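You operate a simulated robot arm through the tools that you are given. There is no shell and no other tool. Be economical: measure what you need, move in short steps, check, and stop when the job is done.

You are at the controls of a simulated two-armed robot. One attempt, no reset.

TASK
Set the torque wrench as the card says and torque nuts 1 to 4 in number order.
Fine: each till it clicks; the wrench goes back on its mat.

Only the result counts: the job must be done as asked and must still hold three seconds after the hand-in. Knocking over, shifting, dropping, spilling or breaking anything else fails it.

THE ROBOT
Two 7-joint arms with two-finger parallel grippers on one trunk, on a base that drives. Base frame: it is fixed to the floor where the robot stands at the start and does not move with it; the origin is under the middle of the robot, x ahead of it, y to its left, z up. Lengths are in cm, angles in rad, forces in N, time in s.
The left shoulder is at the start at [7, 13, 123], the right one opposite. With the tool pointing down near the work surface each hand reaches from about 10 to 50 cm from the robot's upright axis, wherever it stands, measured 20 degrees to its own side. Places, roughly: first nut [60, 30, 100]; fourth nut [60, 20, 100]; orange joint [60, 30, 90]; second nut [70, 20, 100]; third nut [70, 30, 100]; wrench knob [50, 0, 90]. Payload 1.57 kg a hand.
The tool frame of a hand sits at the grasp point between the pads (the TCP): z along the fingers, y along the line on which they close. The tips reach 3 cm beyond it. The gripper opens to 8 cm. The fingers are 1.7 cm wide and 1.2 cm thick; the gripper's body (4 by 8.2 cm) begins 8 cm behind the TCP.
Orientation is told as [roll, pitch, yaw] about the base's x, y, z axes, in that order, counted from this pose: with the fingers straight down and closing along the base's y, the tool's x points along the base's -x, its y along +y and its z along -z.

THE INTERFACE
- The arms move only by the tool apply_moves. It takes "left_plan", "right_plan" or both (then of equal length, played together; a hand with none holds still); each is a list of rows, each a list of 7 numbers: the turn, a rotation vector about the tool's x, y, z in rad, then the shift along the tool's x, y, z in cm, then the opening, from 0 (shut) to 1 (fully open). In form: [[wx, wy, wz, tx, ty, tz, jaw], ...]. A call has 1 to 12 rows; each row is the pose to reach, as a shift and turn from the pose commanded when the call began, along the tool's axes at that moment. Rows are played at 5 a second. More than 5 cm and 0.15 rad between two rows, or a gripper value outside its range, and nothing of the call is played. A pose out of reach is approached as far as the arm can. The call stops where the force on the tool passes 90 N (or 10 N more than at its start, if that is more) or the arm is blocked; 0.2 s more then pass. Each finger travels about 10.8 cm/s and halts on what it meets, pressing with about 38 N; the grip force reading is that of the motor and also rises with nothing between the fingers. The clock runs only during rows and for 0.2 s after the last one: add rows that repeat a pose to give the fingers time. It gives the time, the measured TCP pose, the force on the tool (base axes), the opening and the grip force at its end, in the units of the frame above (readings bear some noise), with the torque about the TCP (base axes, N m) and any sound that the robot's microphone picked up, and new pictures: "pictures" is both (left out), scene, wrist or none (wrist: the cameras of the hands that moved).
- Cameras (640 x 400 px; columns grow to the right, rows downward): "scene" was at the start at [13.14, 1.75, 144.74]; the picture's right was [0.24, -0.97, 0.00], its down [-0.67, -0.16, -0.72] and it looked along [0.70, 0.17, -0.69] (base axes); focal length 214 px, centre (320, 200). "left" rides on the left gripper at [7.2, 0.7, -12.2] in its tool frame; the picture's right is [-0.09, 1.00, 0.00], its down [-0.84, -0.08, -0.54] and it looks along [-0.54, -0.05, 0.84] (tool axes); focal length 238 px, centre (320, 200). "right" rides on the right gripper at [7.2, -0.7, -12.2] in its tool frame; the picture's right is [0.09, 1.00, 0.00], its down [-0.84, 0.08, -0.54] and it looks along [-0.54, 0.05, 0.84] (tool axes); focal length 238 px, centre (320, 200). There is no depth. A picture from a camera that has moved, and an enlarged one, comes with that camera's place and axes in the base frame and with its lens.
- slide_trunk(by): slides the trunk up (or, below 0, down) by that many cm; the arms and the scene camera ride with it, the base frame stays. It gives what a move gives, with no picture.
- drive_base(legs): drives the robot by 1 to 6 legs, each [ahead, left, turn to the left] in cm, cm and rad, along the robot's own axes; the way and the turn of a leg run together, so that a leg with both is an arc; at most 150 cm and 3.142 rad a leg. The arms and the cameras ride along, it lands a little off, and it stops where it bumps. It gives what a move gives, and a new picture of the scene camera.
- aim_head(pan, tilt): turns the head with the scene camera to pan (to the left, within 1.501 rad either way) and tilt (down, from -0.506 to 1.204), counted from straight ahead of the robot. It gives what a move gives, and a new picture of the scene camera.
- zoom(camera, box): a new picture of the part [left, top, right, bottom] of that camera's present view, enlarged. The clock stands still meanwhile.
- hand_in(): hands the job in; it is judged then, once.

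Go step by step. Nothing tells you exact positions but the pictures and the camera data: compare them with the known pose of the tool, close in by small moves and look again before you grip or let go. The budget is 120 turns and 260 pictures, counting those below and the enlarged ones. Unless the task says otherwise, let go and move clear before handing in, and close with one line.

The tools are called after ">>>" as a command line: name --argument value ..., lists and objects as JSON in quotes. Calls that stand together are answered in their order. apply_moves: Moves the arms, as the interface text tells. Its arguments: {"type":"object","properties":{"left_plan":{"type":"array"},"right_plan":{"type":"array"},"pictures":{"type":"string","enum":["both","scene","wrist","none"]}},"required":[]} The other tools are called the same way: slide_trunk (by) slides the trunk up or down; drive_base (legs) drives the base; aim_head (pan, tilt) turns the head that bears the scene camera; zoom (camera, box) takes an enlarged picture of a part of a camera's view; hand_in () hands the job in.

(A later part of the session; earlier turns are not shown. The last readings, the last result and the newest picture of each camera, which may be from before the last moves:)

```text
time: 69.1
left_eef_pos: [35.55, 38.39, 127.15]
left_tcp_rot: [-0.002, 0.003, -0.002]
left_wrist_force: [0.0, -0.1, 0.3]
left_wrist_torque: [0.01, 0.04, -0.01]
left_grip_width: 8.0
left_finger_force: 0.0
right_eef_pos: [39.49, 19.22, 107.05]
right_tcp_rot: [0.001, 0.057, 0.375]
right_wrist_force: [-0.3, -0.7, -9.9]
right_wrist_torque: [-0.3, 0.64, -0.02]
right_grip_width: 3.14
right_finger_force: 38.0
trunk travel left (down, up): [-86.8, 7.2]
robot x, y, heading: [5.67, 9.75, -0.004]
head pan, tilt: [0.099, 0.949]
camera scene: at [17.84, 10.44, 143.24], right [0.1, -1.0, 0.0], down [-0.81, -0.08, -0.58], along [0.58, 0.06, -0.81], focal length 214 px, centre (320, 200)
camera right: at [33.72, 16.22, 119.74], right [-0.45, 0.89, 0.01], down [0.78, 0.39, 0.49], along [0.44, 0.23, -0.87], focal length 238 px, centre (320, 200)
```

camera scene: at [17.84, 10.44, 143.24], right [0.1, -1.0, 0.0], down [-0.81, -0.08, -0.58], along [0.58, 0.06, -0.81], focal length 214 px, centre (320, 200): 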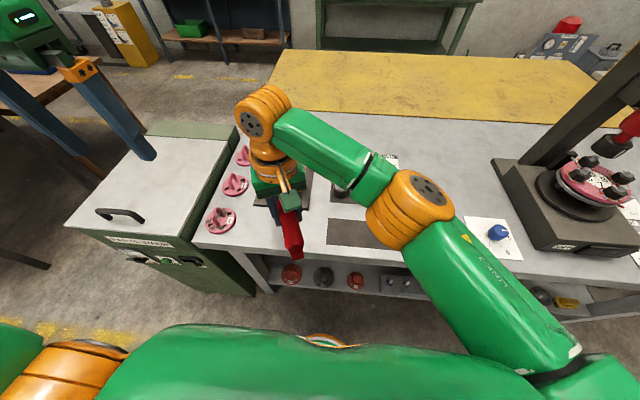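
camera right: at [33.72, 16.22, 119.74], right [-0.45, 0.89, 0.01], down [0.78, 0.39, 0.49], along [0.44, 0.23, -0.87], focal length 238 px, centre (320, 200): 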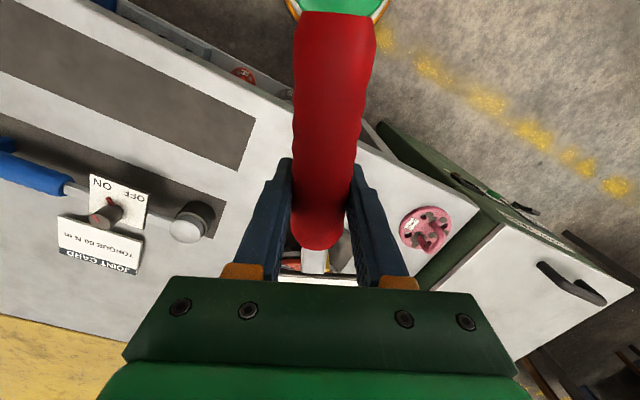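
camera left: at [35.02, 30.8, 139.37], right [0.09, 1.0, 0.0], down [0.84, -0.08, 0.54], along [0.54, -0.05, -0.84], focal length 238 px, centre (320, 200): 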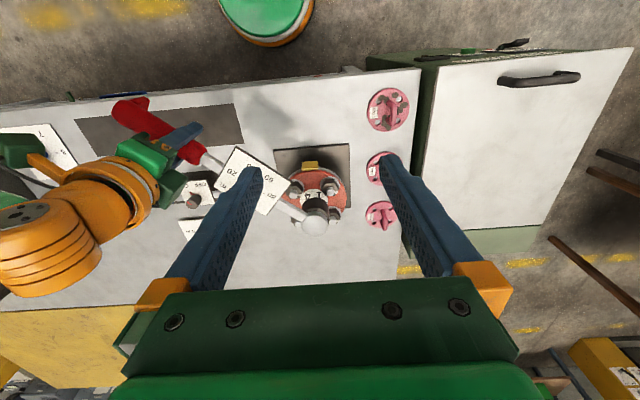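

Next is nut 2 at about [66.6, 23.1]. I drive forward again and swing the wrench to point along −y for a full stroke.

>>> drive_base --legs '[[9.5, 0, 0]]'

>>> apply_moves --right_plan '[[0.007, 0, -0.128, -1, -2.7, -0.05, 0], [0.014, 0, -0.256, -2.1, -5.4, -0.1, 0], [0.021, 0, -0.384, -3.1, -8, -0.17, 0], [0.028, 0, -0.512, -4.2, -10.7, -0.23, 0], [0.035, 0, -0.64, -5.2, -13.4, -0.29, 0], [0.042, 0, -0.768, -6.3, -16.1, -0.35, 0], [0.049, 0, -0.896, -7.3, -18.7, -0.4, 0], [0.056, 0, -1.024, -8.4, -21.4, -0.46, 0], [0.0635, 0, -1.153, -9.4, -24.1, -0.5, 0], [0.0635, 0, -1.153, -9.4, -24.1, -0.5, 0]]'

```text
time: 70.2
left_eef_pos: [43.96, 38.38, 127.35]
left_tcp_rot: [-0.002, -0.005, 0.001]
left_wrist_force: [-0.4, -0.2, 0.9]
left_wrist_torque: [-0.01, -0.08, 0.01]
left_grip_width: 7.97
left_finger_force: 0.1
right_eef_pos: [48.13, 19.41, 107.22]
right_tcp_rot: [0.0, 0.049, 0.378]
right_wrist_force: [-2.2, 0.1, -10.0]
right_wrist_torque: [-0.29, 0.56, 0.02]
right_grip_width: 3.13
right_finger_force: 37.7
trunk travel left (down, up): [-86.8, 7.2]
robot x, y, heading: [14.44, 9.78, -0.004]
head pan, tilt: [0.099, 0.949]
camera scene: at [26.23, 10.45, 143.33], right [0.1, -0.99, 0.0], down [-0.81, -0.08, -0.59], along [0.58, 0.06, -0.81], focal length 214 px, centre (320, 200)
```

scene: 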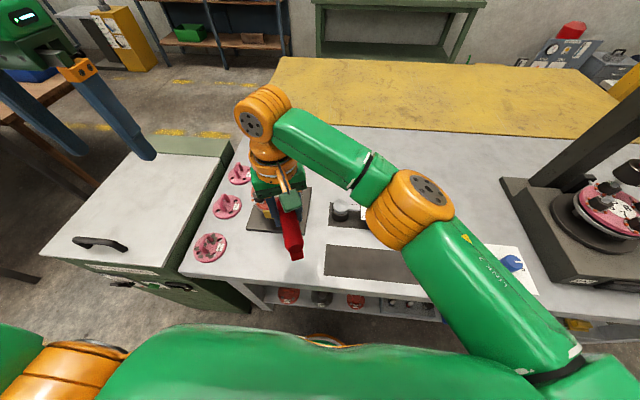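

```text
time: 72.4
left_eef_pos: [44.95, 38.26, 127.11]
left_tcp_rot: [0.0, 0.003, 0.001]
left_wrist_force: [0.2, -0.5, 0.1]
left_wrist_torque: [0.01, -0.05, 0.01]
left_grip_width: 8.01
left_finger_force: 0.2
right_eef_pos: [63.04, -1.27, 106.59]
right_tcp_rot: [0.002, 0.053, 1.533]
right_wrist_force: [0.6, 0.6, -10.2]
right_wrist_torque: [-0.71, 0.05, -0.02]
right_grip_width: 3.09
right_finger_force: 38.2
right hand out of reach, approached as far as the arm can: row 6, 7, 8, 9, 10
trunk travel left (down, up): [-86.8, 7.2]
robot x, y, heading: [14.61, 10.01, 0.0]
head pan, tilt: [0.099, 0.949]
camera scene: at [27.27, 10.25, 143.23], right [0.1, -0.99, 0.0], down [-0.81, -0.08, -0.58], along [0.58, 0.06, -0.81], focal length 214 px, centre (320, 200)
camera right: at [63.48, -7.81, 119.14], right [-1.0, -0.05, 0.01], down [-0.04, 0.87, 0.5], along [-0.03, 0.5, -0.87], focal length 238 px, centre (320, 200)
```

scene: 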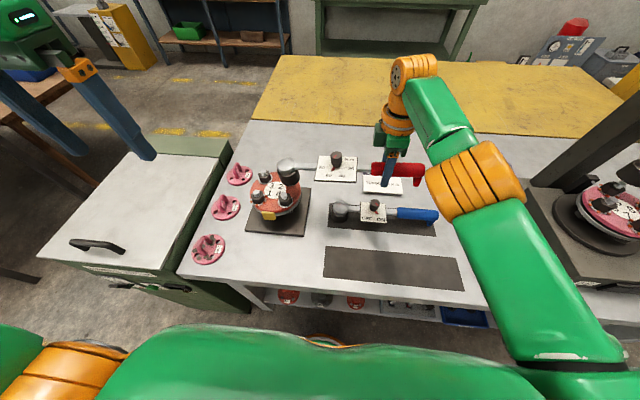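
right: 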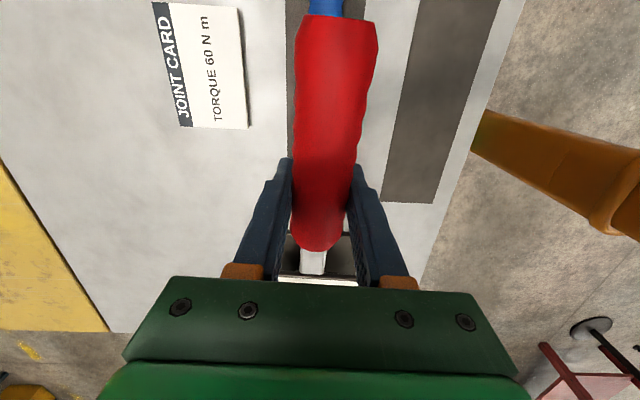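

Out of reach by a few cm there, so I use a wrench angle of ~1.35 rad instead and bring the left view back.

>>> apply_moves --right_plan '[[-0.006, 0, 0.11, -0.1, 2.5, 0, 0], [-0.012, 0, 0.22, -0.25, 4.9, 0, 0], [-0.012, 0, 0.22, -0.25, 4.9, 1, 0], [-0.012, 0, 0.22, -0.25, 4.9, 2, 0], [-0.012, 0, 0.22, -0.25, 4.9, 2, 0]]' --left_plan '[[0, 0, 0, 0, -2, 0, 1], [0, 0, 0, 0, -4, 0, 1], [0, 0, 0, 0, -6.5, 0, 1], [0, 0, 0, 0, -9, 0, 1], [0, 0, 0, 0, -9, 0, 1]]' --pictures "none"

>>> zoom --camera "left" --box '[270, 150, 390, 240]'

>>> zoom --camera "scene" --box '[230, 130, 350, 220]'

```text
time: 73.6
left_eef_pos: [44.97, 29.4, 127.21]
left_tcp_rot: [0.001, 0.002, 0.002]
left_wrist_force: [-1.4, -0.2, 0.5]
left_wrist_torque: [-0.02, -0.02, 0.02]
left_grip_width: 7.98
left_finger_force: 0.0
right_eef_pos: [62.25, 0.25, 105.05]
right_tcp_rot: [0.004, 0.053, 1.311]
right_wrist_force: [-0.7, -0.1, -9.2]
right_wrist_torque: [-0.71, 0.16, 0.01]
right_grip_width: 3.11
right_finger_force: 38.1
right hand out of reach, approached as far as the arm can: row 1, 2, 3, 4, 5
trunk travel left (down, up): [-86.8, 7.2]
robot x, y, heading: [14.43, 9.93, 0.004]
head pan, tilt: [0.099, 0.949]
```

```text
4.44 times, centred on (330, 195) of left
camera zoom: at [37.77, 29.9, 139.34], right [0.09, 1.0, 0.0], down [0.84, -0.08, 0.54], along [0.54, -0.05, -0.84], focal length 1059 px, centre (276, 222)
```

zoom: 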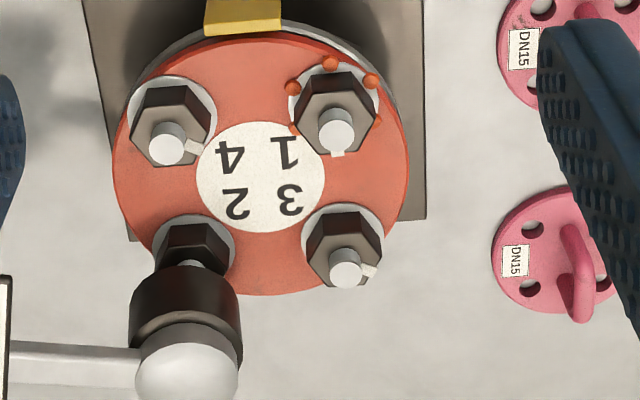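

```text
4.44 times, centred on (290, 175) of scene
camera zoom: at [27.2, 10.38, 143.24], right [0.1, -0.99, 0.0], down [-0.81, -0.08, -0.58], along [0.58, 0.06, -0.81], focal length 953 px, centre (453, 311)
```

zoom: 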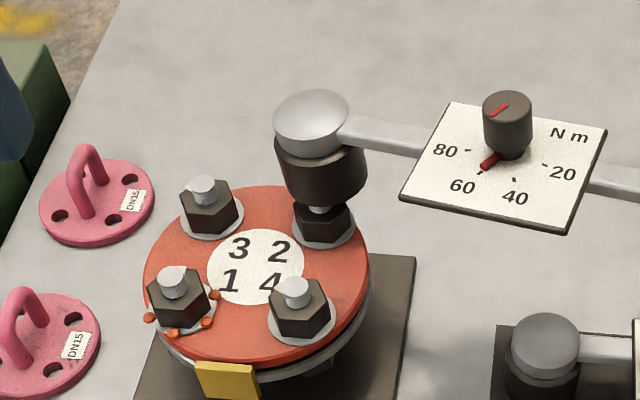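

Nut 2 is about [66.85, 22.85]; the socket is within half a cm. I correct slightly and go lower.

>>> apply_moves --right_plan '[[0, 0, 0, -0.2, 0.3, 0.6, 0], [0, 0, 0, -0.25, 0.46, 1.2, 0], [0, 0, 0, -0.29, 0.46, 1.8, 0], [0, 0, 0, -0.29, 0.46, 1.8, 0]]' --pictures "none"

>>> zoom --camera "left" --box '[270, 170, 350, 230]'

>>> zoom --camera "scene" --box '[260, 130, 340, 190]'

```text
time: 74.6
left_eef_pos: [44.7, 29.36, 127.21]
left_tcp_rot: [0.0, 0.0, 0.003]
left_wrist_force: [-0.3, -0.1, -0.6]
left_wrist_torque: [0.02, 0.01, 0.02]
left_grip_width: 8.01
left_finger_force: 0.1
right_eef_pos: [62.14, 0.73, 103.42]
right_tcp_rot: [0.003, 0.052, 1.313]
right_wrist_force: [1.2, -0.5, -0.3]
right_wrist_torque: [1.36, -0.27, -0.25]
right_grip_width: 3.1
right_finger_force: 38.1
right hand out of reach, approached as far as the arm can: row 2, 3, 4
trunk travel left (down, up): [-86.8, 7.2]
robot x, y, heading: [14.9, 9.97, 0.0]
head pan, tilt: [0.099, 0.949]
```

```text
6.67 times, centred on (310, 200) of left
camera zoom: at [37.58, 29.84, 139.4], right [0.09, 1.0, 0.0], down [0.84, -0.08, 0.54], along [0.54, -0.05, -0.84], focal length 1589 px, centre (387, 200)
```

zoom: 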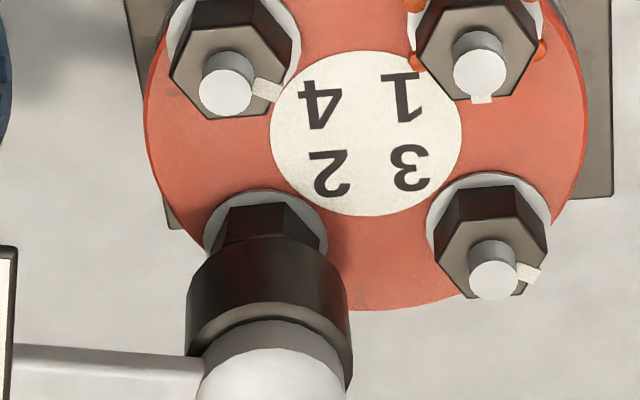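

```text
6.67 times, centred on (300, 160) of scene
camera zoom: at [27.01, 10.28, 143.27], right [0.1, -0.99, 0.0], down [-0.81, -0.08, -0.58], along [0.58, 0.06, -0.81], focal length 1430 px, centre (453, 467)
```

zoom: 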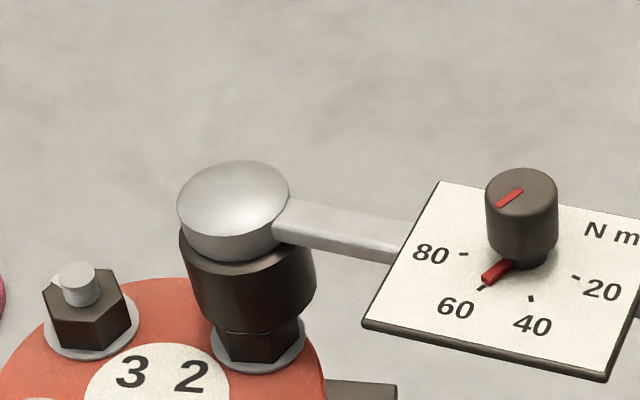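

The socket touched early, so the head is now pitched low; I lift, level the hand, and bring the left camera more directly overhead for an unambiguous view.

>>> apply_moves --right_plan '[[0, 0, 0, 0, 0, -0.8, 0], [0, -0.025, 0, 0, 0, -1.5, 0], [0, -0.053, 0, 0, 0, -1.5, 0], [0, -0.053, 0, 0, 0, -1.5, 0], [0, -0.053, 0, 0, 0, -1.5, 0], [0, -0.053, 0, 0, 0, -1.5, 0]]' --left_plan '[[0, 0, 0, -3, 0, 0, 1], [0, 0, 0, -6, 0, 0, 1], [0, 0, 0, -9, 0, 0, 1], [0, 0, 0, -12, 0, 0, 1], [0, 0, 0, -15, 0, 0, 1], [0, 0, 0, -15, 0, 0, 1]]' --pictures "none"

>>> zoom --camera "left" --box '[240, 70, 400, 190]'

```text
time: 76.0
left_eef_pos: [56.22, 29.09, 125.85]
left_tcp_rot: [0.001, 0.001, 0.001]
left_wrist_force: [0.1, -0.8, 0.4]
left_wrist_torque: [0.01, 0.01, -0.01]
left_grip_width: 7.98
left_finger_force: 0.1
left hand out of reach, approached as far as the arm can: row 4, 5, 6
right_eef_pos: [62.59, 0.91, 104.84]
right_tcp_rot: [0.002, 0.003, 1.312]
right_wrist_force: [0.3, -0.1, -9.5]
right_wrist_torque: [-0.7, 0.17, 0.01]
right_grip_width: 3.12
right_finger_force: 38.0
right hand out of reach, approached as far as the arm can: row 3, 4, 5, 6
trunk travel left (down, up): [-86.8, 7.2]
robot x, y, heading: [14.97, 9.75, 0.008]
head pan, tilt: [0.099, 0.949]
```

```text
3.33 times, centred on (320, 130) of left
camera zoom: at [49.28, 29.57, 138.02], right [0.09, 1.0, 0.0], down [0.84, -0.08, 0.54], along [0.54, -0.05, -0.84], focal length 794 px, centre (320, 433)
```

zoom: 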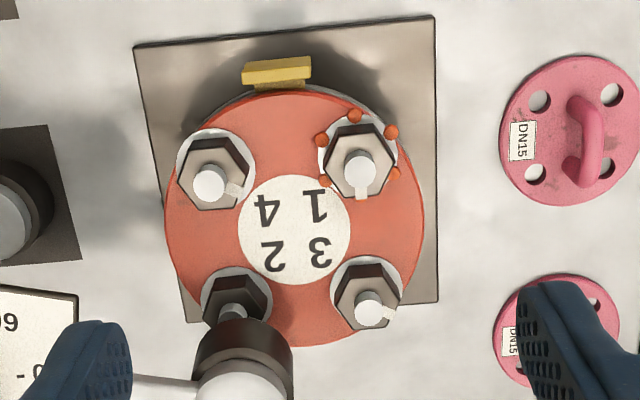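

The overhead view is clear: the socket is ~1.4 cm too far in +x and ~0.5 in +y relative to nut 2. I correct and look again.

>>> apply_moves --right_plan '[[0, 0, 0, 0.5, 1, 0, 0], [0, 0, 0, 1.05, 2, 0, 0], [0, 0, 0, 1.05, 2, 0, 0]]' --pictures "none"

>>> zoom --camera "left" --box '[256, 100, 376, 190]'

```text
time: 76.8
left_eef_pos: [56.4, 29.02, 125.87]
left_tcp_rot: [0.001, 0.002, 0.001]
left_wrist_force: [0.1, 0.7, 0.2]
left_wrist_torque: [-0.02, 0.02, -0.01]
left_grip_width: 8.0
left_finger_force: 0.0
right_eef_pos: [62.69, 0.92, 105.01]
right_tcp_rot: [0.003, 0.002, 1.311]
right_wrist_force: [-1.1, 0.2, -10.0]
right_wrist_torque: [-0.69, 0.17, -0.01]
right_grip_width: 3.09
right_finger_force: 38.0
right hand out of reach, approached as far as the arm can: row 1, 2, 3
trunk travel left (down, up): [-86.8, 7.2]
robot x, y, heading: [14.69, 9.9, 0.005]
head pan, tilt: [0.099, 0.949]
```

```text
4.44 times, centred on (316, 145) of left
camera zoom: at [49.32, 29.52, 138.03], right [0.09, 1.0, 0.0], down [0.84, -0.08, 0.54], along [0.54, -0.05, -0.84], focal length 1059 px, centre (338, 444)
```

zoom: 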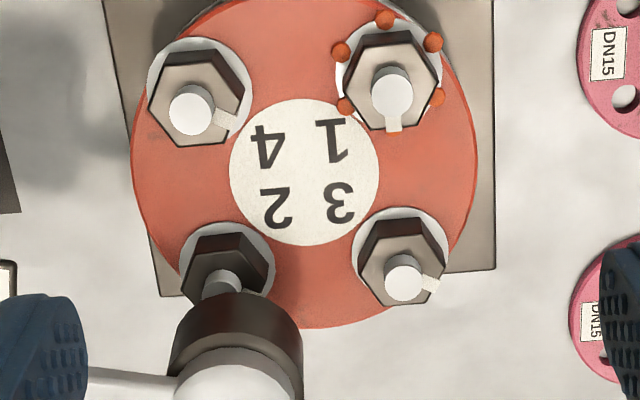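

The command pose was still beyond reach; I shift it back further.

>>> apply_moves --right_plan '[[0, 0, 0, 0.5, 1, 0, 0], [0, 0, 0, 0.9, 1.83, 0, 0], [0, 0, 0, 0.9, 1.83, 0, 0]]' --pictures "none"

>>> zoom --camera "left" --box '[256, 100, 376, 190]'

```text
time: 77.6
left_eef_pos: [56.41, 29.02, 125.82]
left_tcp_rot: [-0.001, 0.002, 0.002]
left_wrist_force: [0.3, -0.5, 0.2]
left_wrist_torque: [-0.04, 0.01, 0.01]
left_grip_width: 8.02
left_finger_force: 0.0
right_eef_pos: [62.89, 0.96, 104.96]
right_tcp_rot: [0.003, 0.003, 1.311]
right_wrist_force: [0.5, 0.1, -9.2]
right_wrist_torque: [-0.7, 0.16, 0.0]
right_grip_width: 3.13
right_finger_force: 37.7
right hand out of reach, approached as far as the arm can: row 1, 2, 3
trunk travel left (down, up): [-86.8, 7.2]
robot x, y, heading: [14.54, 9.84, -0.006]
head pan, tilt: [0.099, 0.949]
```

```text
4.44 times, centred on (316, 145) of left
camera zoom: at [49.32, 29.53, 138.03], right [0.09, 1.0, 0.0], down [0.84, -0.08, 0.54], along [0.54, -0.05, -0.84], focal length 1059 px, centre (338, 444)
```

zoom: 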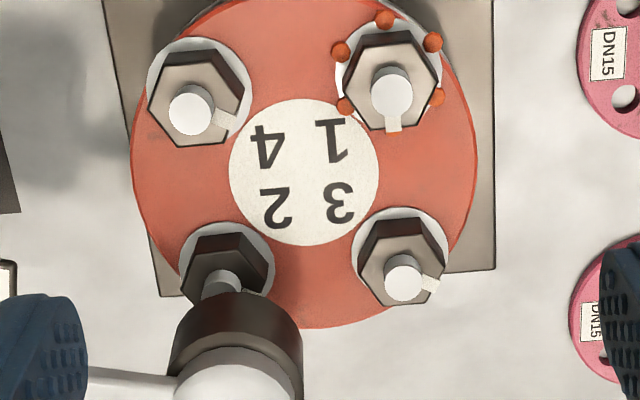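

The arm appears caught at a joint limit. I lift and move it back toward a known-good configuration, unwinding the yaw.

>>> apply_moves --right_plan '[[0, 0, 0, 0, 0, -2, 0], [0, 0, 0.1, -1, 1.5, -2.5, 0], [0, 0, 0.2, -2, 3, -2.5, 0], [0, 0, 0.3, -3.2, 4.7, -2.5, 0], [0, 0, 0.4, -4.3, 6.3, -2.5, 0], [0, 0, 0.4, -4.3, 6.3, -2.5, 0], [0, 0, 0.4, -4.3, 6.3, -2.5, 0]]' --pictures "scene"

```text
time: 79.2
left_eef_pos: [56.38, 28.9, 125.85]
left_tcp_rot: [0.0, 0.0, 0.002]
left_wrist_force: [0.1, -0.5, -0.3]
left_wrist_torque: [0.0, 0.01, 0.0]
left_grip_width: 7.98
left_finger_force: 0.0
right_eef_pos: [60.27, 7.75, 107.75]
right_tcp_rot: [0.002, 0.003, 0.91]
right_wrist_force: [-0.6, 0.5, -8.9]
right_wrist_torque: [-0.55, 0.48, 0.0]
right_grip_width: 3.11
right_finger_force: 37.6
right hand out of reach, approached as far as the arm can: row 2, 3, 4, 5, 6, 7
trunk travel left (down, up): [-86.8, 7.2]
robot x, y, heading: [14.96, 10.02, 0.003]
head pan, tilt: [0.099, 0.949]
camera scene: at [27.26, 10.36, 143.23], right [0.1, -0.99, 0.0], down [-0.81, -0.08, -0.58], along [0.58, 0.06, -0.81], focal length 214 px, centre (320, 200)
```

scene: 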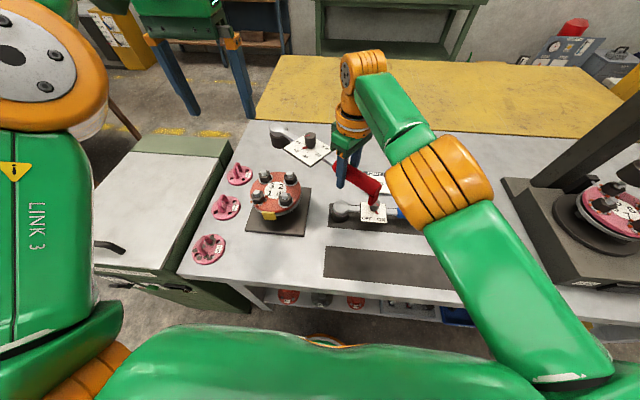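

I pull the commanded pose back by a clear 8 cm in x.

>>> apply_moves --right_plan '[[0, 0, 0, 1.6, 2.1, 0, 0], [0, 0, 0, 3.2, 4.2, 0, 0], [0, 0, 0, 4.9, 6.3, 0, 0], [0, 0, 0, 4.9, 6.3, 0, 0]]' --pictures "none"

```text
time: 80.2
left_eef_pos: [56.36, 29.06, 125.93]
left_tcp_rot: [0.001, 0.001, 0.001]
left_wrist_force: [-0.2, 0.2, 0.0]
left_wrist_torque: [0.03, -0.01, 0.02]
left_grip_width: 7.98
left_finger_force: 0.1
right_eef_pos: [59.69, 8.89, 108.05]
right_tcp_rot: [0.002, 0.002, 0.911]
right_wrist_force: [-0.2, 0.8, -9.7]
right_wrist_torque: [-0.56, 0.42, 0.01]
right_grip_width: 3.08
right_finger_force: 37.9
right hand out of reach, approached as far as the arm can: row 1, 2, 3, 4
trunk travel left (down, up): [-86.8, 7.2]
robot x, y, heading: [14.8, 9.85, -0.002]
head pan, tilt: [0.099, 0.949]
```

>>> apply_moves --right_plan '[[0, 0, 0, 2, 2.6, 0, 0], [0, 0, 0, 4, 5.2, 0, 0], [0, 0, 0, 6, 7.8, 0, 0], [0, 0, 0, 6, 7.8, 0, 0]]' --pictures "none"

```text
time: 81.2
left_eef_pos: [56.41, 29.04, 125.85]
left_tcp_rot: [-0.002, 0.002, 0.001]
left_wrist_force: [-1.2, -0.2, -0.4]
left_wrist_torque: [0.03, 0.02, -0.02]
left_grip_width: 7.99
left_finger_force: 0.0
right_eef_pos: [59.33, 9.15, 109.86]
right_tcp_rot: [0.003, 0.001, 0.91]
right_wrist_force: [0.1, 0.9, -9.6]
right_wrist_torque: [-0.59, 0.43, -0.04]
right_grip_width: 3.12
right_finger_force: 37.4
right hand out of reach, approached as far as the arm can: row 1, 2, 3, 4
trunk travel left (down, up): [-86.8, 7.2]
robot x, y, heading: [14.47, 10.21, 0.001]
head pan, tilt: [0.099, 0.949]
```

The arm's IK is stuck near a wrist limit. I unwind yaw to ~0.4 and command back near the earlier good pose.

>>> apply_moves --right_plan '[[0, 0, 0.1, -3.5, -1.3, 0, 0], [0, 0, 0.2, -7, -2.6, 0, 0], [0, 0, 0.3, -10.5, -3.9, 0, 0], [0, 0, 0.4, -14, -5.2, 0, 0], [0, 0, 0.5, -17.7, -6.5, 0, 0], [0, 0, 0.5, -17.7, -6.5, 0, 0], [0, 0, 0.5, -17.7, -6.5, 0, 0]]' --left_plan '[[0, 0, 0, 2, 1, 0, 1], [0, 0, 0, 4, 2, 0, 1], [0, 0, 0, 6, 3, 0, 1], [0, 0, 0, 8, 4.5, 0, 1], [0, 0, 0, 10, 6, 0, 1], [0, 0, 0, 12, 8, 0, 1], [0, 0, 0, 12, 8, 0, 1]]' --pictures "scene"

```text
time: 82.8
left_eef_pos: [44.26, 36.95, 126.11]
left_tcp_rot: [-0.003, 0.003, 0.001]
left_wrist_force: [-0.1, 0.5, 0.6]
left_wrist_torque: [-0.02, 0.0, 0.0]
left_grip_width: 8.0
left_finger_force: 0.0
right_eef_pos: [59.6, 9.64, 108.47]
right_tcp_rot: [0.0, 0.002, 0.412]
right_wrist_force: [-0.7, -0.4, -9.3]
right_wrist_torque: [-0.3, 0.69, -0.04]
right_grip_width: 3.12
right_finger_force: 38.0
right hand out of reach, approached as far as the arm can: row 1, 2, 3, 4, 5, 6, 7
trunk travel left (down, up): [-86.8, 7.2]
robot x, y, heading: [14.43, 10.03, 0.006]
head pan, tilt: [0.099, 0.949]
camera scene: at [27.22, 10.46, 143.23], right [0.1, -0.99, 0.0], down [-0.81, -0.08, -0.58], along [0.58, 0.06, -0.81], focal length 214 px, centre (320, 200)
```

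scene: 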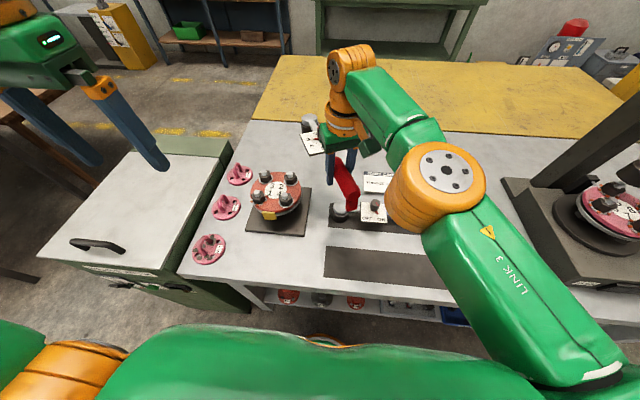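

The arm is fully stretched (elbow singular), so pulling straight in barely registers. I give a long inward command with many repeats to let the elbow bend.

>>> apply_moves --right_plan '[[0, 0, 0, 3, 0.3, -1, 0], [0, 0, 0, 6, 0.6, -2, 0], [0, 0, 0, 9, 0.9, -2, 0], [0, 0, 0, 12, 1.2, -2, 0], [0, 0, 0, 12, 1.2, -2, 0], [0, 0, 0, 12, 1.2, -2, 0], [0, 0, 0, 12, 1.2, -2, 0], [0, 0, 0, 12, 1.2, -2, 0], [0, 0, 0, 12, 1.2, -2, 0], [0, 0, 0, 12, 1.2, -2, 0], [0, 0, 0, 12, 1.2, -2, 0], [0, 0, 0, 12, 1.2, -2, 0]]' --pictures "none"

```text
time: 85.4
left_eef_pos: [44.47, 36.8, 125.93]
left_tcp_rot: [0.0, 0.001, 0.002]
left_wrist_force: [-0.3, 0.4, 0.0]
left_wrist_torque: [0.01, 0.01, 0.01]
left_grip_width: 7.98
left_finger_force: 0.1
right_eef_pos: [58.34, 9.24, 113.14]
right_tcp_rot: [0.0, 0.004, 0.411]
right_wrist_force: [-0.1, -0.2, -9.8]
right_wrist_torque: [-0.29, 0.68, 0.03]
right_grip_width: 3.12
right_finger_force: 37.7
right hand out of reach, approached as far as the arm can: row 1, 2, 3, 4, 5, 6, 7, 8, 9, 10, 11, 12
trunk travel left (down, up): [-86.8, 7.2]
robot x, y, heading: [14.68, 9.45, 0.001]
head pan, tilt: [0.099, 0.949]
```

>>> apply_moves --right_plan '[[0, 0, 0, 1, 0, -4, 0], [0, 0, 0, 2, 0, -8, 0], [0, 0, 0, 4, 0, -11, 0], [0, 0, 0, 6, 0, -14, 0], [0, 0, 0, 8, 0, -14, 0], [0, 0, 0, 10, 0, -14, 0], [0, 0, 0, 10, 0, -14, 0], [0, 0, 0, 10, 0, -14, 0], [0, 0, 0, 10, 0, -14, 0]]' --pictures "scene"

```text
time: 87.4
left_eef_pos: [44.18, 36.84, 126.12]
left_tcp_rot: [0.0, 0.003, 0.0]
left_wrist_force: [-0.1, 0.4, 1.0]
left_wrist_torque: [-0.01, 0.02, 0.05]
left_grip_width: 8.0
left_finger_force: 0.0
right_eef_pos: [49.18, 5.05, 126.72]
right_tcp_rot: [-0.001, 0.002, 0.411]
right_wrist_force: [-0.6, 0.0, -9.0]
right_wrist_torque: [-0.31, 0.65, -0.02]
right_grip_width: 3.11
right_finger_force: 37.7
right hand out of reach, approached as far as the arm can: row 2, 3, 4
trunk travel left (down, up): [-86.8, 7.2]
robot x, y, heading: [14.51, 10.01, -0.001]
head pan, tilt: [0.099, 0.949]
camera scene: at [27.11, 10.32, 143.25], right [0.1, -0.99, 0.0], down [-0.81, -0.08, -0.58], along [0.58, 0.06, -0.81], focal length 214 px, centre (320, 200)
```

scene: 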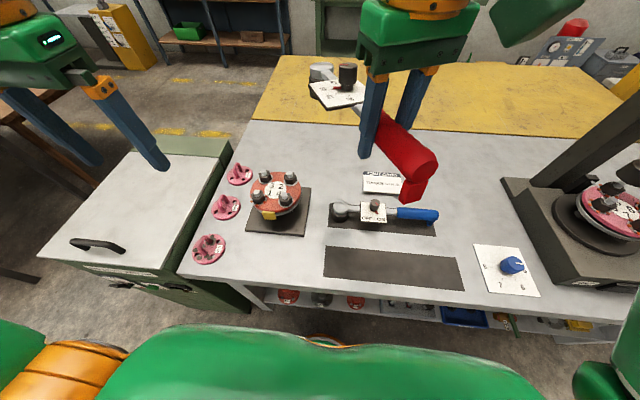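

Freed. I shift the robot 8 cm left for better reach, then bring the wrench over nut 2 at ~1.05 rad from above.

>>> drive_base --legs '[[0, 8, 0]]'

>>> apply_moves --right_plan '[[0, 0, -0.124, -0.33, -2.4, 1, 0], [0, 0, -0.248, -0.66, -4.7, 2, 0], [0, 0, -0.372, -1, -7.1, 4, 0], [0, 0, -0.496, -1.33, -9.5, 7, 0], [0, 0, -0.62, -1.66, -11.85, 10, 0], [0, 0, -0.62, -1.66, -11.85, 14, 0], [0, 0, -0.62, -1.66, -11.85, 18, 0], [0, 0, -0.62, -1.66, -11.85, 20.5, 0], [0, 0, -0.62, -1.66, -11.85, 20.5, 0]]' --left_plan '[[0, 0, 0, -1.5, -2, 0, 1], [0, 0, 0, -3, -4, 0, 1], [0, 0, 0, -4.5, -6, 0, 1], [0, 0, 0, -6, -8, 0, 1], [0, 0, 0, -7.5, -10, 0, 1], [0, 0, 0, -9, -12, 0, 1], [0, 0, 0, -10, -14, 0, 1], [0, 0, 0, -11, -16, 0, 1], [0, 0, 0, -11, -16, 0, 1]]' --pictures "none"

>>> zoom --camera "left" --box '[160, 50, 480, 250]'

```text
time: 88.5
left_eef_pos: [44.27, 43.46, 126.3]
left_tcp_rot: [0.008, 0.003, -0.001]
left_wrist_force: [0.6, -0.5, -0.4]
left_wrist_torque: [0.09, 0.0, -0.04]
left_grip_width: 8.0
left_finger_force: 0.0
right_eef_pos: [49.21, 11.72, 126.64]
right_tcp_rot: [0.008, -0.001, 0.408]
right_wrist_force: [-0.5, -1.9, -9.4]
right_wrist_torque: [-0.23, 0.68, -0.06]
right_grip_width: 3.12
right_finger_force: 38.0
trunk travel left (down, up): [-86.8, 7.2]
robot x, y, heading: [14.52, 17.85, -0.003]
head pan, tilt: [0.099, 0.949]
camera scene: at [27.16, 16.88, 143.24], right [0.1, -1.0, -0.01], down [-0.81, -0.07, -0.58], along [0.58, 0.06, -0.81], focal length 214 px, centre (320, 200)
```

scene: 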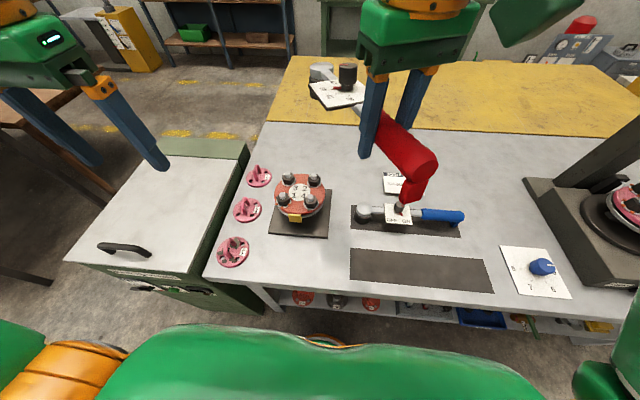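

```text
time: 90.5
left_eef_pos: [55.19, 28.56, 125.93]
left_tcp_rot: [0.001, -0.001, -0.001]
left_wrist_force: [-1.2, -0.3, 0.1]
left_wrist_torque: [-0.01, 0.01, -0.01]
left_grip_width: 8.0
left_finger_force: 0.0
right_eef_pos: [55.32, 2.58, 106.3]
right_tcp_rot: [0.0, 0.0, 1.027]
right_wrist_force: [-0.2, -0.9, -10.1]
right_wrist_torque: [-0.61, 0.38, 0.03]
right_grip_width: 3.11
right_finger_force: 38.2
trunk travel left (down, up): [-86.8, 7.2]
robot x, y, heading: [14.56, 18.27, 0.002]
head pan, tilt: [0.099, 0.949]
```

```text
2.00 times, centred on (320, 150) of left
camera zoom: at [48.09, 28.98, 138.16], right [0.09, 1.0, 0.0], down [0.84, -0.08, 0.54], along [0.54, -0.05, -0.84], focal length 477 px, centre (320, 300)
```

zoom: 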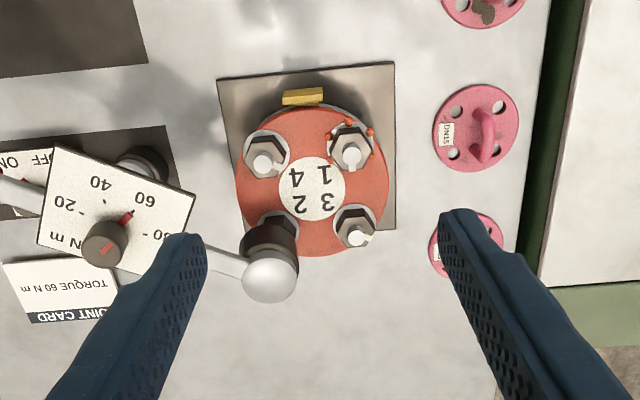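

Excellent overhead view. Zooming for alignment.

>>> zoom --camera "left" --box '[260, 115, 356, 205]'

```text
4.44 times, centred on (308, 160) of left
camera zoom: at [48.09, 28.98, 138.16], right [0.09, 1.0, 0.0], down [0.84, -0.08, 0.54], along [0.54, -0.05, -0.84], focal length 1059 px, centre (373, 378)
```

zoom: 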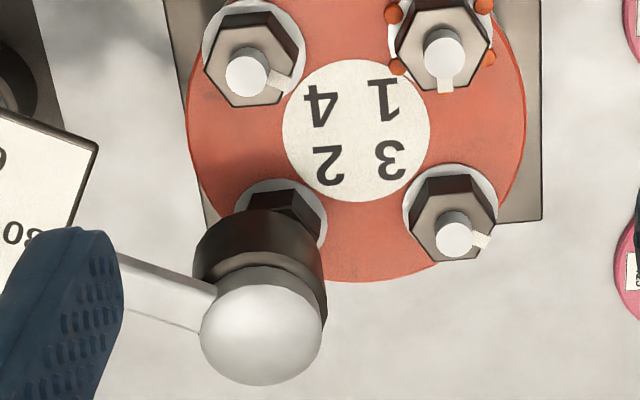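

>>> zoom --camera "scene" --box '[260, 130, 380, 220]'

>>> zoom --camera "right" --box '[0, 0, 640, 400]'

```text
4.44 times, centred on (320, 175) of scene
camera zoom: at [27.15, 18.03, 143.24], right [0.1, -1.0, 0.0], down [-0.81, -0.08, -0.58], along [0.58, 0.06, -0.81], focal length 953 px, centre (320, 311)
```

zoom: 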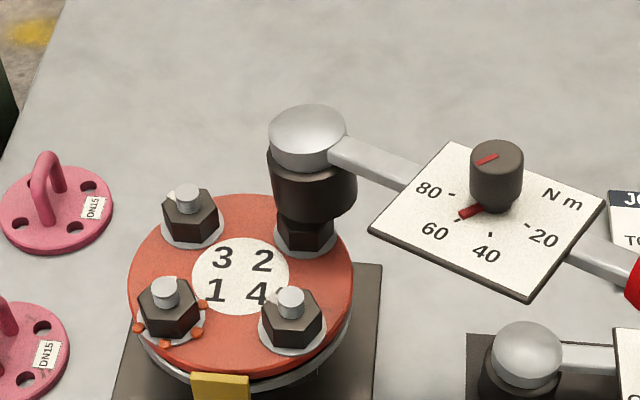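

```text
1.00 times, centred on (320, 200) of right (not enlarged: the box is as wide or as high as the picture)
camera zoom: at [52.25, -3.99, 118.52], right [-0.9, 0.44, 0.0], down [0.37, 0.76, 0.54], along [0.23, 0.49, -0.84], focal length 238 px, centre (320, 200)
```

zoom: 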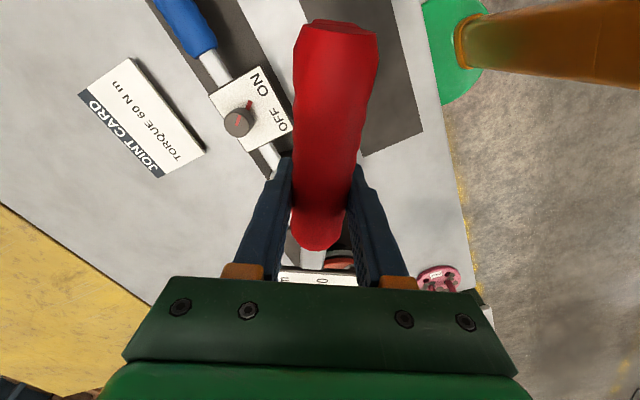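

The right wrist view shows the wrench has pitched head-down by about 0.13 rad in the grip. I level it with the hand, correct +0.4 cm in y, and lower a little.

>>> apply_moves --right_plan '[[0, -0.065, 0, -0.15, 0.15, 0, 0], [0, -0.13, 0, -0.29, 0.29, 0, 0], [0, -0.13, 0, -0.29, 0.29, 1.2, 0], [0, -0.13, 0, -0.29, 0.29, 2.2, 0], [0, -0.13, 0, -0.29, 0.29, 2.2, 0]]' --pictures "none"

>>> zoom --camera "left" --box '[260, 115, 356, 205]'

>>> zoom --camera "scene" --box '[260, 130, 380, 220]'

```text
time: 91.7
left_eef_pos: [55.3, 28.5, 125.95]
left_tcp_rot: [0.001, 0.001, 0.0]
left_wrist_force: [-0.6, 0.2, -0.7]
left_wrist_torque: [-0.03, -0.03, 0.03]
left_grip_width: 7.99
left_finger_force: 0.0
right_eef_pos: [55.21, 2.87, 103.95]
right_tcp_rot: [0.001, -0.129, 1.029]
right_wrist_force: [-0.5, 0.5, -9.4]
right_wrist_torque: [-0.66, 0.36, -0.03]
right_grip_width: 3.13
right_finger_force: 38.1
trunk travel left (down, up): [-86.8, 7.2]
robot x, y, heading: [14.87, 17.96, -0.003]
head pan, tilt: [0.099, 0.949]
```

```text
4.44 times, centred on (308, 160) of left
camera zoom: at [48.09, 28.99, 138.17], right [0.09, 1.0, 0.0], down [0.84, -0.08, 0.54], along [0.54, -0.05, -0.84], focal length 1059 px, centre (373, 378)
```

zoom: 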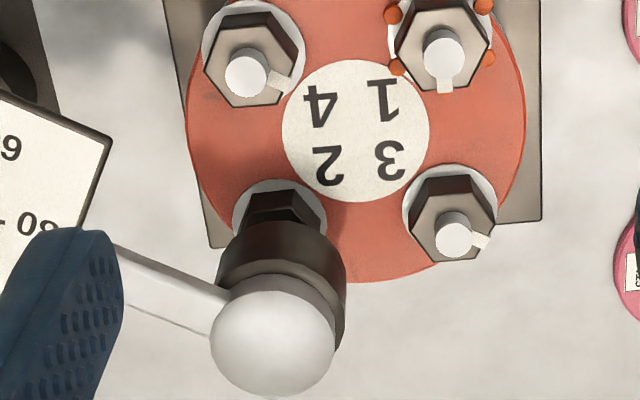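

```text
4.44 times, centred on (320, 175) of scene
camera zoom: at [27.16, 18.02, 143.24], right [0.1, -1.0, 0.0], down [-0.81, -0.08, -0.58], along [0.58, 0.06, -0.81], focal length 953 px, centre (320, 311)
```

zoom: 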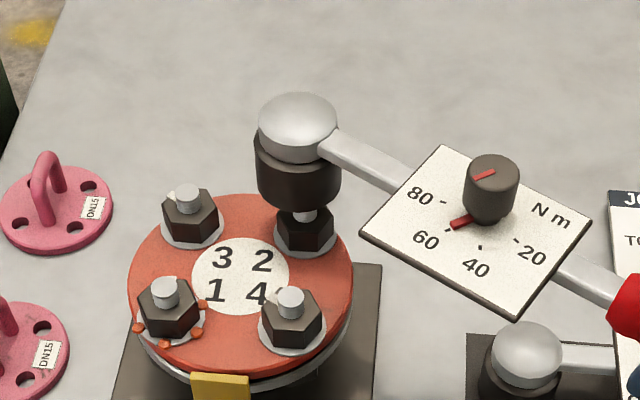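

Close. A small (-0.15, -0.25) correction and I descend vertically onto nut 2.

>>> apply_moves --right_plan '[[0, 0, 0, 0.29, 0, 0, 0], [0, 0, 0, 0.42, 0, 1, 0], [0, 0, 0, 0.55, 0, 2, 0], [0, 0, 0, 0.66, 0, 2.8, 0], [0, 0, 0, 0.76, 0, 3.6, 0], [0, 0, 0, 0.76, 0, 3.6, 0]]' --pictures "none"

>>> zoom --camera "left" --box '[260, 115, 356, 205]'

>>> zoom --camera "scene" --box '[260, 130, 380, 220]'

```text
time: 93.1
left_eef_pos: [55.22, 28.53, 125.85]
left_tcp_rot: [0.0, 0.001, -0.002]
left_wrist_force: [-1.1, 0.5, -0.6]
left_wrist_torque: [0.01, -0.05, -0.03]
left_grip_width: 7.99
left_finger_force: 0.0
right_eef_pos: [55.13, 2.76, 100.28]
right_tcp_rot: [0.002, -0.13, 1.027]
right_wrist_force: [-0.6, -0.6, -9.6]
right_wrist_torque: [-0.68, 0.41, 0.05]
right_grip_width: 3.12
right_finger_force: 38.3
trunk travel left (down, up): [-86.8, 7.2]
robot x, y, heading: [14.36, 17.97, -0.001]
head pan, tilt: [0.099, 0.949]
```

```text
4.44 times, centred on (308, 160) of left
camera zoom: at [48.1, 29.01, 138.16], right [0.09, 1.0, 0.0], down [0.84, -0.08, 0.54], along [0.54, -0.05, -0.84], focal length 1059 px, centre (373, 378)
```

zoom: 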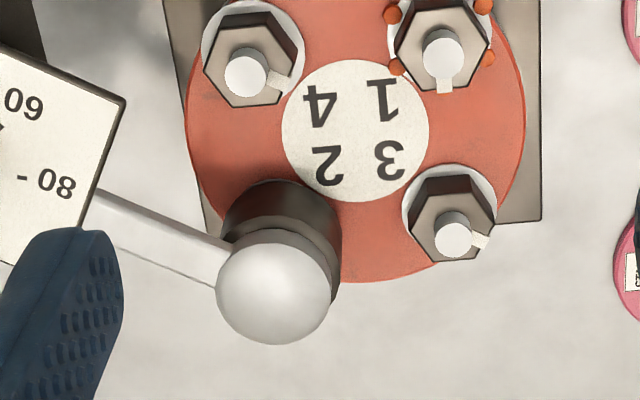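

```text
4.44 times, centred on (320, 175) of scene
camera zoom: at [27.18, 18.04, 143.24], right [0.1, -1.0, 0.0], down [-0.81, -0.08, -0.58], along [0.58, 0.06, -0.81], focal length 953 px, centre (320, 311)
```

zoom: 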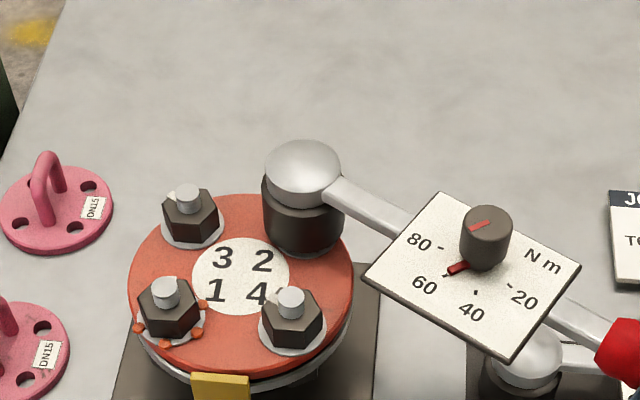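

Over the nut without contact. I lower 0.6 more and swing 0.5 rad clockwise.

>>> apply_moves --right_plan '[[0, 0, 0, 0.08, 0, 0.6, 0], [0.0065, 0, 0.05, 0.05, 1.15, 0.6, 0], [0.013, 0, 0.099, -0.03, 2.29, 0.62, 0], [0.02, 0, 0.149, -0.18, 3.43, 0.63, 0], [0.026, 0, 0.198, -0.38, 4.56, 0.66, 0], [0.039, 0, 0.297, -0.94, 6.78, 0.73, 0], [0.052, 0, 0.396, -1.72, 8.94, 0.84, 0], [0.065, 0, 0.495, -2.7, 11, 0.97, 0]]' --pictures "none"

>>> zoom --camera "left" --box '[240, 105, 368, 205]'

```text
time: 94.9
left_eef_pos: [54.93, 28.6, 125.99]
left_tcp_rot: [-0.003, -0.001, -0.001]
left_wrist_force: [0.1, 0.2, -0.6]
left_wrist_torque: [-0.04, 0.01, 0.02]
left_grip_width: 8.0
left_finger_force: 0.0
right_eef_pos: [46.7, 10.64, 99.76]
right_tcp_rot: [-0.003, -0.128, 0.532]
right_wrist_force: [-3.2, 0.1, -8.3]
right_wrist_torque: [-0.29, 0.61, 1.04]
right_grip_width: 3.12
right_finger_force: 37.9
trunk travel left (down, up): [-86.8, 7.2]
robot x, y, heading: [14.49, 17.63, -0.001]
head pan, tilt: [0.099, 0.949]
```

```text
4.00 times, centred on (304, 155) of left
camera zoom: at [47.83, 29.16, 138.22], right [0.09, 1.0, 0.0], down [0.84, -0.08, 0.54], along [0.54, -0.05, -0.84], focal length 953 px, centre (384, 380)
```

zoom: 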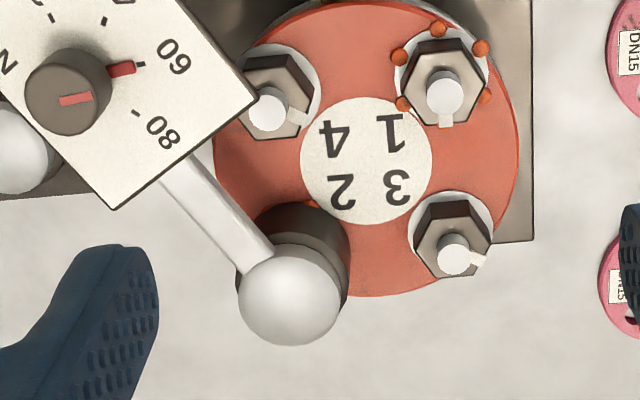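

Engaged well (torque 1.04). I continue in smaller steps, watching for the red pin.

>>> apply_moves --right_plan '[[0.0065, 0, 0.05, -0.03, 1.15, 0, 0], [0.013, 0, 0.099, -0.11, 2.29, 0.02, 0], [0.02, 0, 0.149, -0.26, 3.43, 0.03, 0]]' --pictures "none"

>>> zoom --camera "left" --box '[240, 105, 368, 205]'

```text
time: 95.7
left_eef_pos: [55.01, 28.52, 126.16]
left_tcp_rot: [-0.001, -0.002, 0.0]
left_wrist_force: [-0.2, -0.8, -0.7]
left_wrist_torque: [0.0, 0.0, -0.04]
left_grip_width: 7.97
left_finger_force: 0.0
right_eef_pos: [45.38, 13.95, 99.92]
right_tcp_rot: [-0.003, -0.131, 0.379]
right_wrist_force: [-6.2, -0.7, -8.9]
right_wrist_torque: [-0.34, 0.89, 1.2]
right_grip_width: 3.15
right_finger_force: 38.1
trunk travel left (down, up): [-86.8, 7.2]
robot x, y, heading: [14.33, 17.75, 0.001]
head pan, tilt: [0.099, 0.949]
```

```text
4.00 times, centred on (304, 155) of left
camera zoom: at [47.73, 29.1, 138.25], right [0.09, 1.0, 0.0], down [0.84, -0.08, 0.54], along [0.54, -0.05, -0.84], focal length 953 px, centre (384, 380)
```

zoom: 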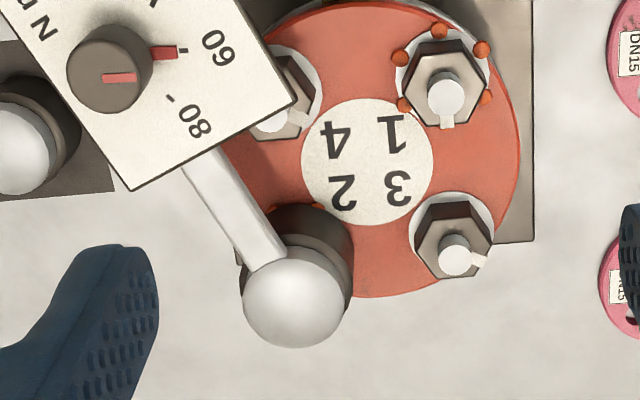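

No pin yet; slight compression along the wrench, so I ease outward while continuing.

>>> apply_moves --right_plan '[[0.004, 0, 0.03, 0.2, 0.69, 0, 0], [0.008, 0, 0.06, 0.26, 1.38, 0, 0], [0.012, 0, 0.09, 0.2, 2.06, 0, 0], [0.016, 0, 0.12, 0.14, 2.75, 0, 0]]' --pictures "none"

>>> zoom --camera "left" --box '[240, 105, 368, 205]'

```text
time: 96.7
left_eef_pos: [55.24, 28.58, 125.95]
left_tcp_rot: [-0.003, 0.0, 0.0]
left_wrist_force: [0.4, -1.0, -0.2]
left_wrist_torque: [0.01, 0.02, -0.01]
left_grip_width: 8.02
left_finger_force: 0.0
right_eef_pos: [44.42, 16.47, 99.79]
right_tcp_rot: [-0.001, -0.129, 0.254]
right_wrist_force: [-1.1, 0.2, -8.5]
right_wrist_torque: [-0.18, 0.67, 0.99]
right_grip_width: 3.12
right_finger_force: 38.3
trunk travel left (down, up): [-86.8, 7.2]
robot x, y, heading: [14.58, 17.86, 0.001]
head pan, tilt: [0.099, 0.949]
```

```text
4.00 times, centred on (304, 155) of left
camera zoom: at [48.08, 29.13, 138.16], right [0.09, 1.0, 0.0], down [0.84, -0.08, 0.54], along [0.54, -0.05, -0.84], focal length 953 px, centre (384, 380)
```

zoom: 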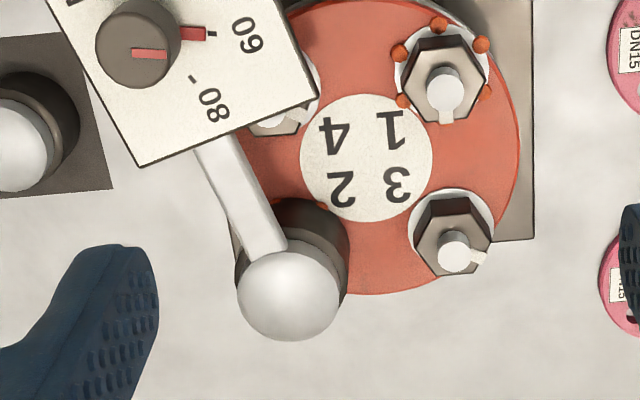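

The wrench is slipping in yaw within the grip, so couple alone is limited; now I push sideways (lateral force) without turning the hand further.

>>> apply_moves --right_plan '[[0, 0, 0, 0.08, 0.7, 0, 0], [0, 0, 0, 0.14, 1.4, 0, 0], [0, 0, 0, 0.18, 2.1, 0, 0]]' --pictures "none"

>>> zoom --camera "left" --box '[240, 105, 368, 205]'

```text
time: 97.5
left_eef_pos: [55.22, 27.96, 126.15]
left_tcp_rot: [0.004, -0.001, 0.0]
left_wrist_force: [0.0, -0.3, -0.2]
left_wrist_torque: [0.01, 0.01, 0.01]
left_grip_width: 8.01
left_finger_force: 0.1
right_eef_pos: [43.96, 17.84, 99.66]
right_tcp_rot: [0.002, -0.131, 0.251]
right_wrist_force: [3.6, -9.3, -5.5]
right_wrist_torque: [-0.2, -0.39, -1.5]
right_grip_width: 3.13
right_finger_force: 38.1
trunk travel left (down, up): [-86.8, 7.2]
robot x, y, heading: [14.59, 17.39, -0.0]
head pan, tilt: [0.099, 0.949]
```

```text
4.00 times, centred on (304, 155) of left
camera zoom: at [48.12, 28.43, 138.21], right [0.09, 1.0, 0.0], down [0.84, -0.08, 0.54], along [0.54, -0.05, -0.84], focal length 953 px, centre (384, 380)
```

zoom: 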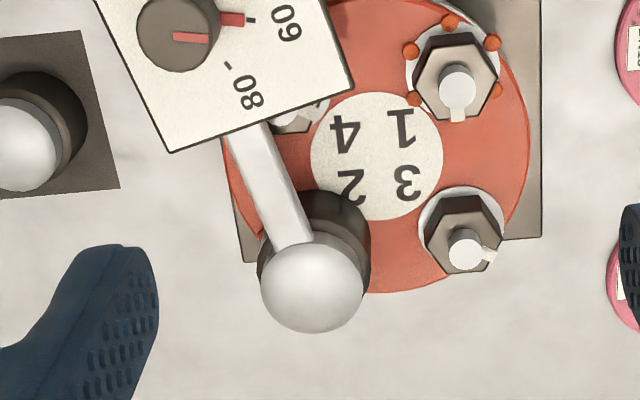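

The nut is still turning. I continue with combined arc and hand turn.

>>> apply_moves --right_plan '[[0.007, 0, 0.05, 0.02, 0.7, 0, 0], [0.013, 0, 0.1, 0.05, 1.4, 0, 0], [0.02, 0, 0.15, 0.07, 2.1, 0, 0], [0.026, 0, 0.2, 0.06, 2.9, 0, 0]]' --pictures "none"

>>> zoom --camera "left" --box '[240, 105, 368, 205]'

```text
time: 98.5
left_eef_pos: [54.99, 28.71, 125.95]
left_tcp_rot: [-0.002, 0.001, 0.001]
left_wrist_force: [-0.2, 0.0, -0.3]
left_wrist_torque: [0.03, 0.01, 0.0]
left_grip_width: 8.01
left_finger_force: 0.3
right_eef_pos: [42.68, 21.4, 99.65]
right_tcp_rot: [-0.001, -0.127, 0.055]
right_wrist_force: [1.1, 1.6, -9.2]
right_wrist_torque: [-0.06, 0.66, 1.2]
right_grip_width: 3.15
right_finger_force: 37.7
trunk travel left (down, up): [-86.8, 7.2]
robot x, y, heading: [14.68, 17.94, -0.007]
head pan, tilt: [0.099, 0.949]
```

```text
4.00 times, centred on (304, 155) of left
camera zoom: at [47.96, 29.21, 138.18], right [0.09, 1.0, 0.0], down [0.84, -0.08, 0.54], along [0.54, -0.05, -0.84], focal length 953 px, centre (384, 380)
```

zoom: 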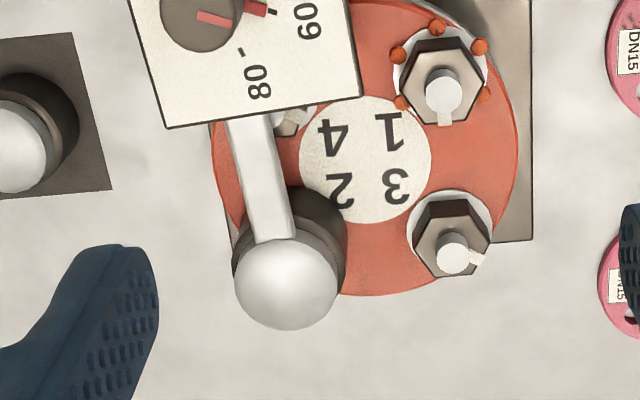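

Continuing the same way: lateral push then look.

>>> apply_moves --right_plan '[[0, 0, 0, 0.08, 0.8, 0, 0], [0, 0, 0, 0.16, 1.6, 0, 0], [0.004, 0, 0.03, 0.2, 2.4, 0, 0], [0.008, 0, 0.06, 0.22, 3.1, 0, 0]]' --pictures "none"

>>> zoom --camera "left" --box '[240, 105, 368, 205]'

```text
time: 99.5
left_eef_pos: [55.49, 28.12, 125.88]
left_tcp_rot: [0.002, 0.004, 0.0]
left_wrist_force: [0.1, 0.3, 0.3]
left_wrist_torque: [0.01, -0.01, -0.01]
left_grip_width: 7.99
left_finger_force: 0.1
right_eef_pos: [42.78, 23.95, 99.69]
right_tcp_rot: [0.0, -0.131, -0.006]
right_wrist_force: [10.5, -8.2, -6.2]
right_wrist_torque: [-0.43, -0.78, -1.02]
right_grip_width: 3.14
right_finger_force: 38.1
trunk travel left (down, up): [-86.8, 7.2]
robot x, y, heading: [14.47, 17.8, -0.004]
head pan, tilt: [0.099, 0.949]
```

```text
4.00 times, centred on (304, 155) of left
camera zoom: at [48.42, 28.64, 138.12], right [0.09, 1.0, 0.0], down [0.84, -0.08, 0.54], along [0.54, -0.05, -0.84], focal length 953 px, centre (384, 380)
```

zoom: 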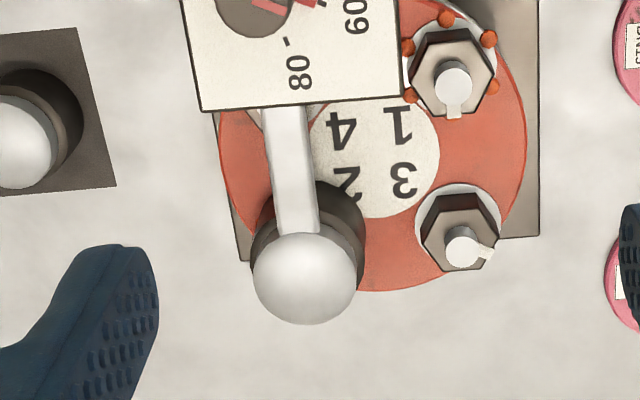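

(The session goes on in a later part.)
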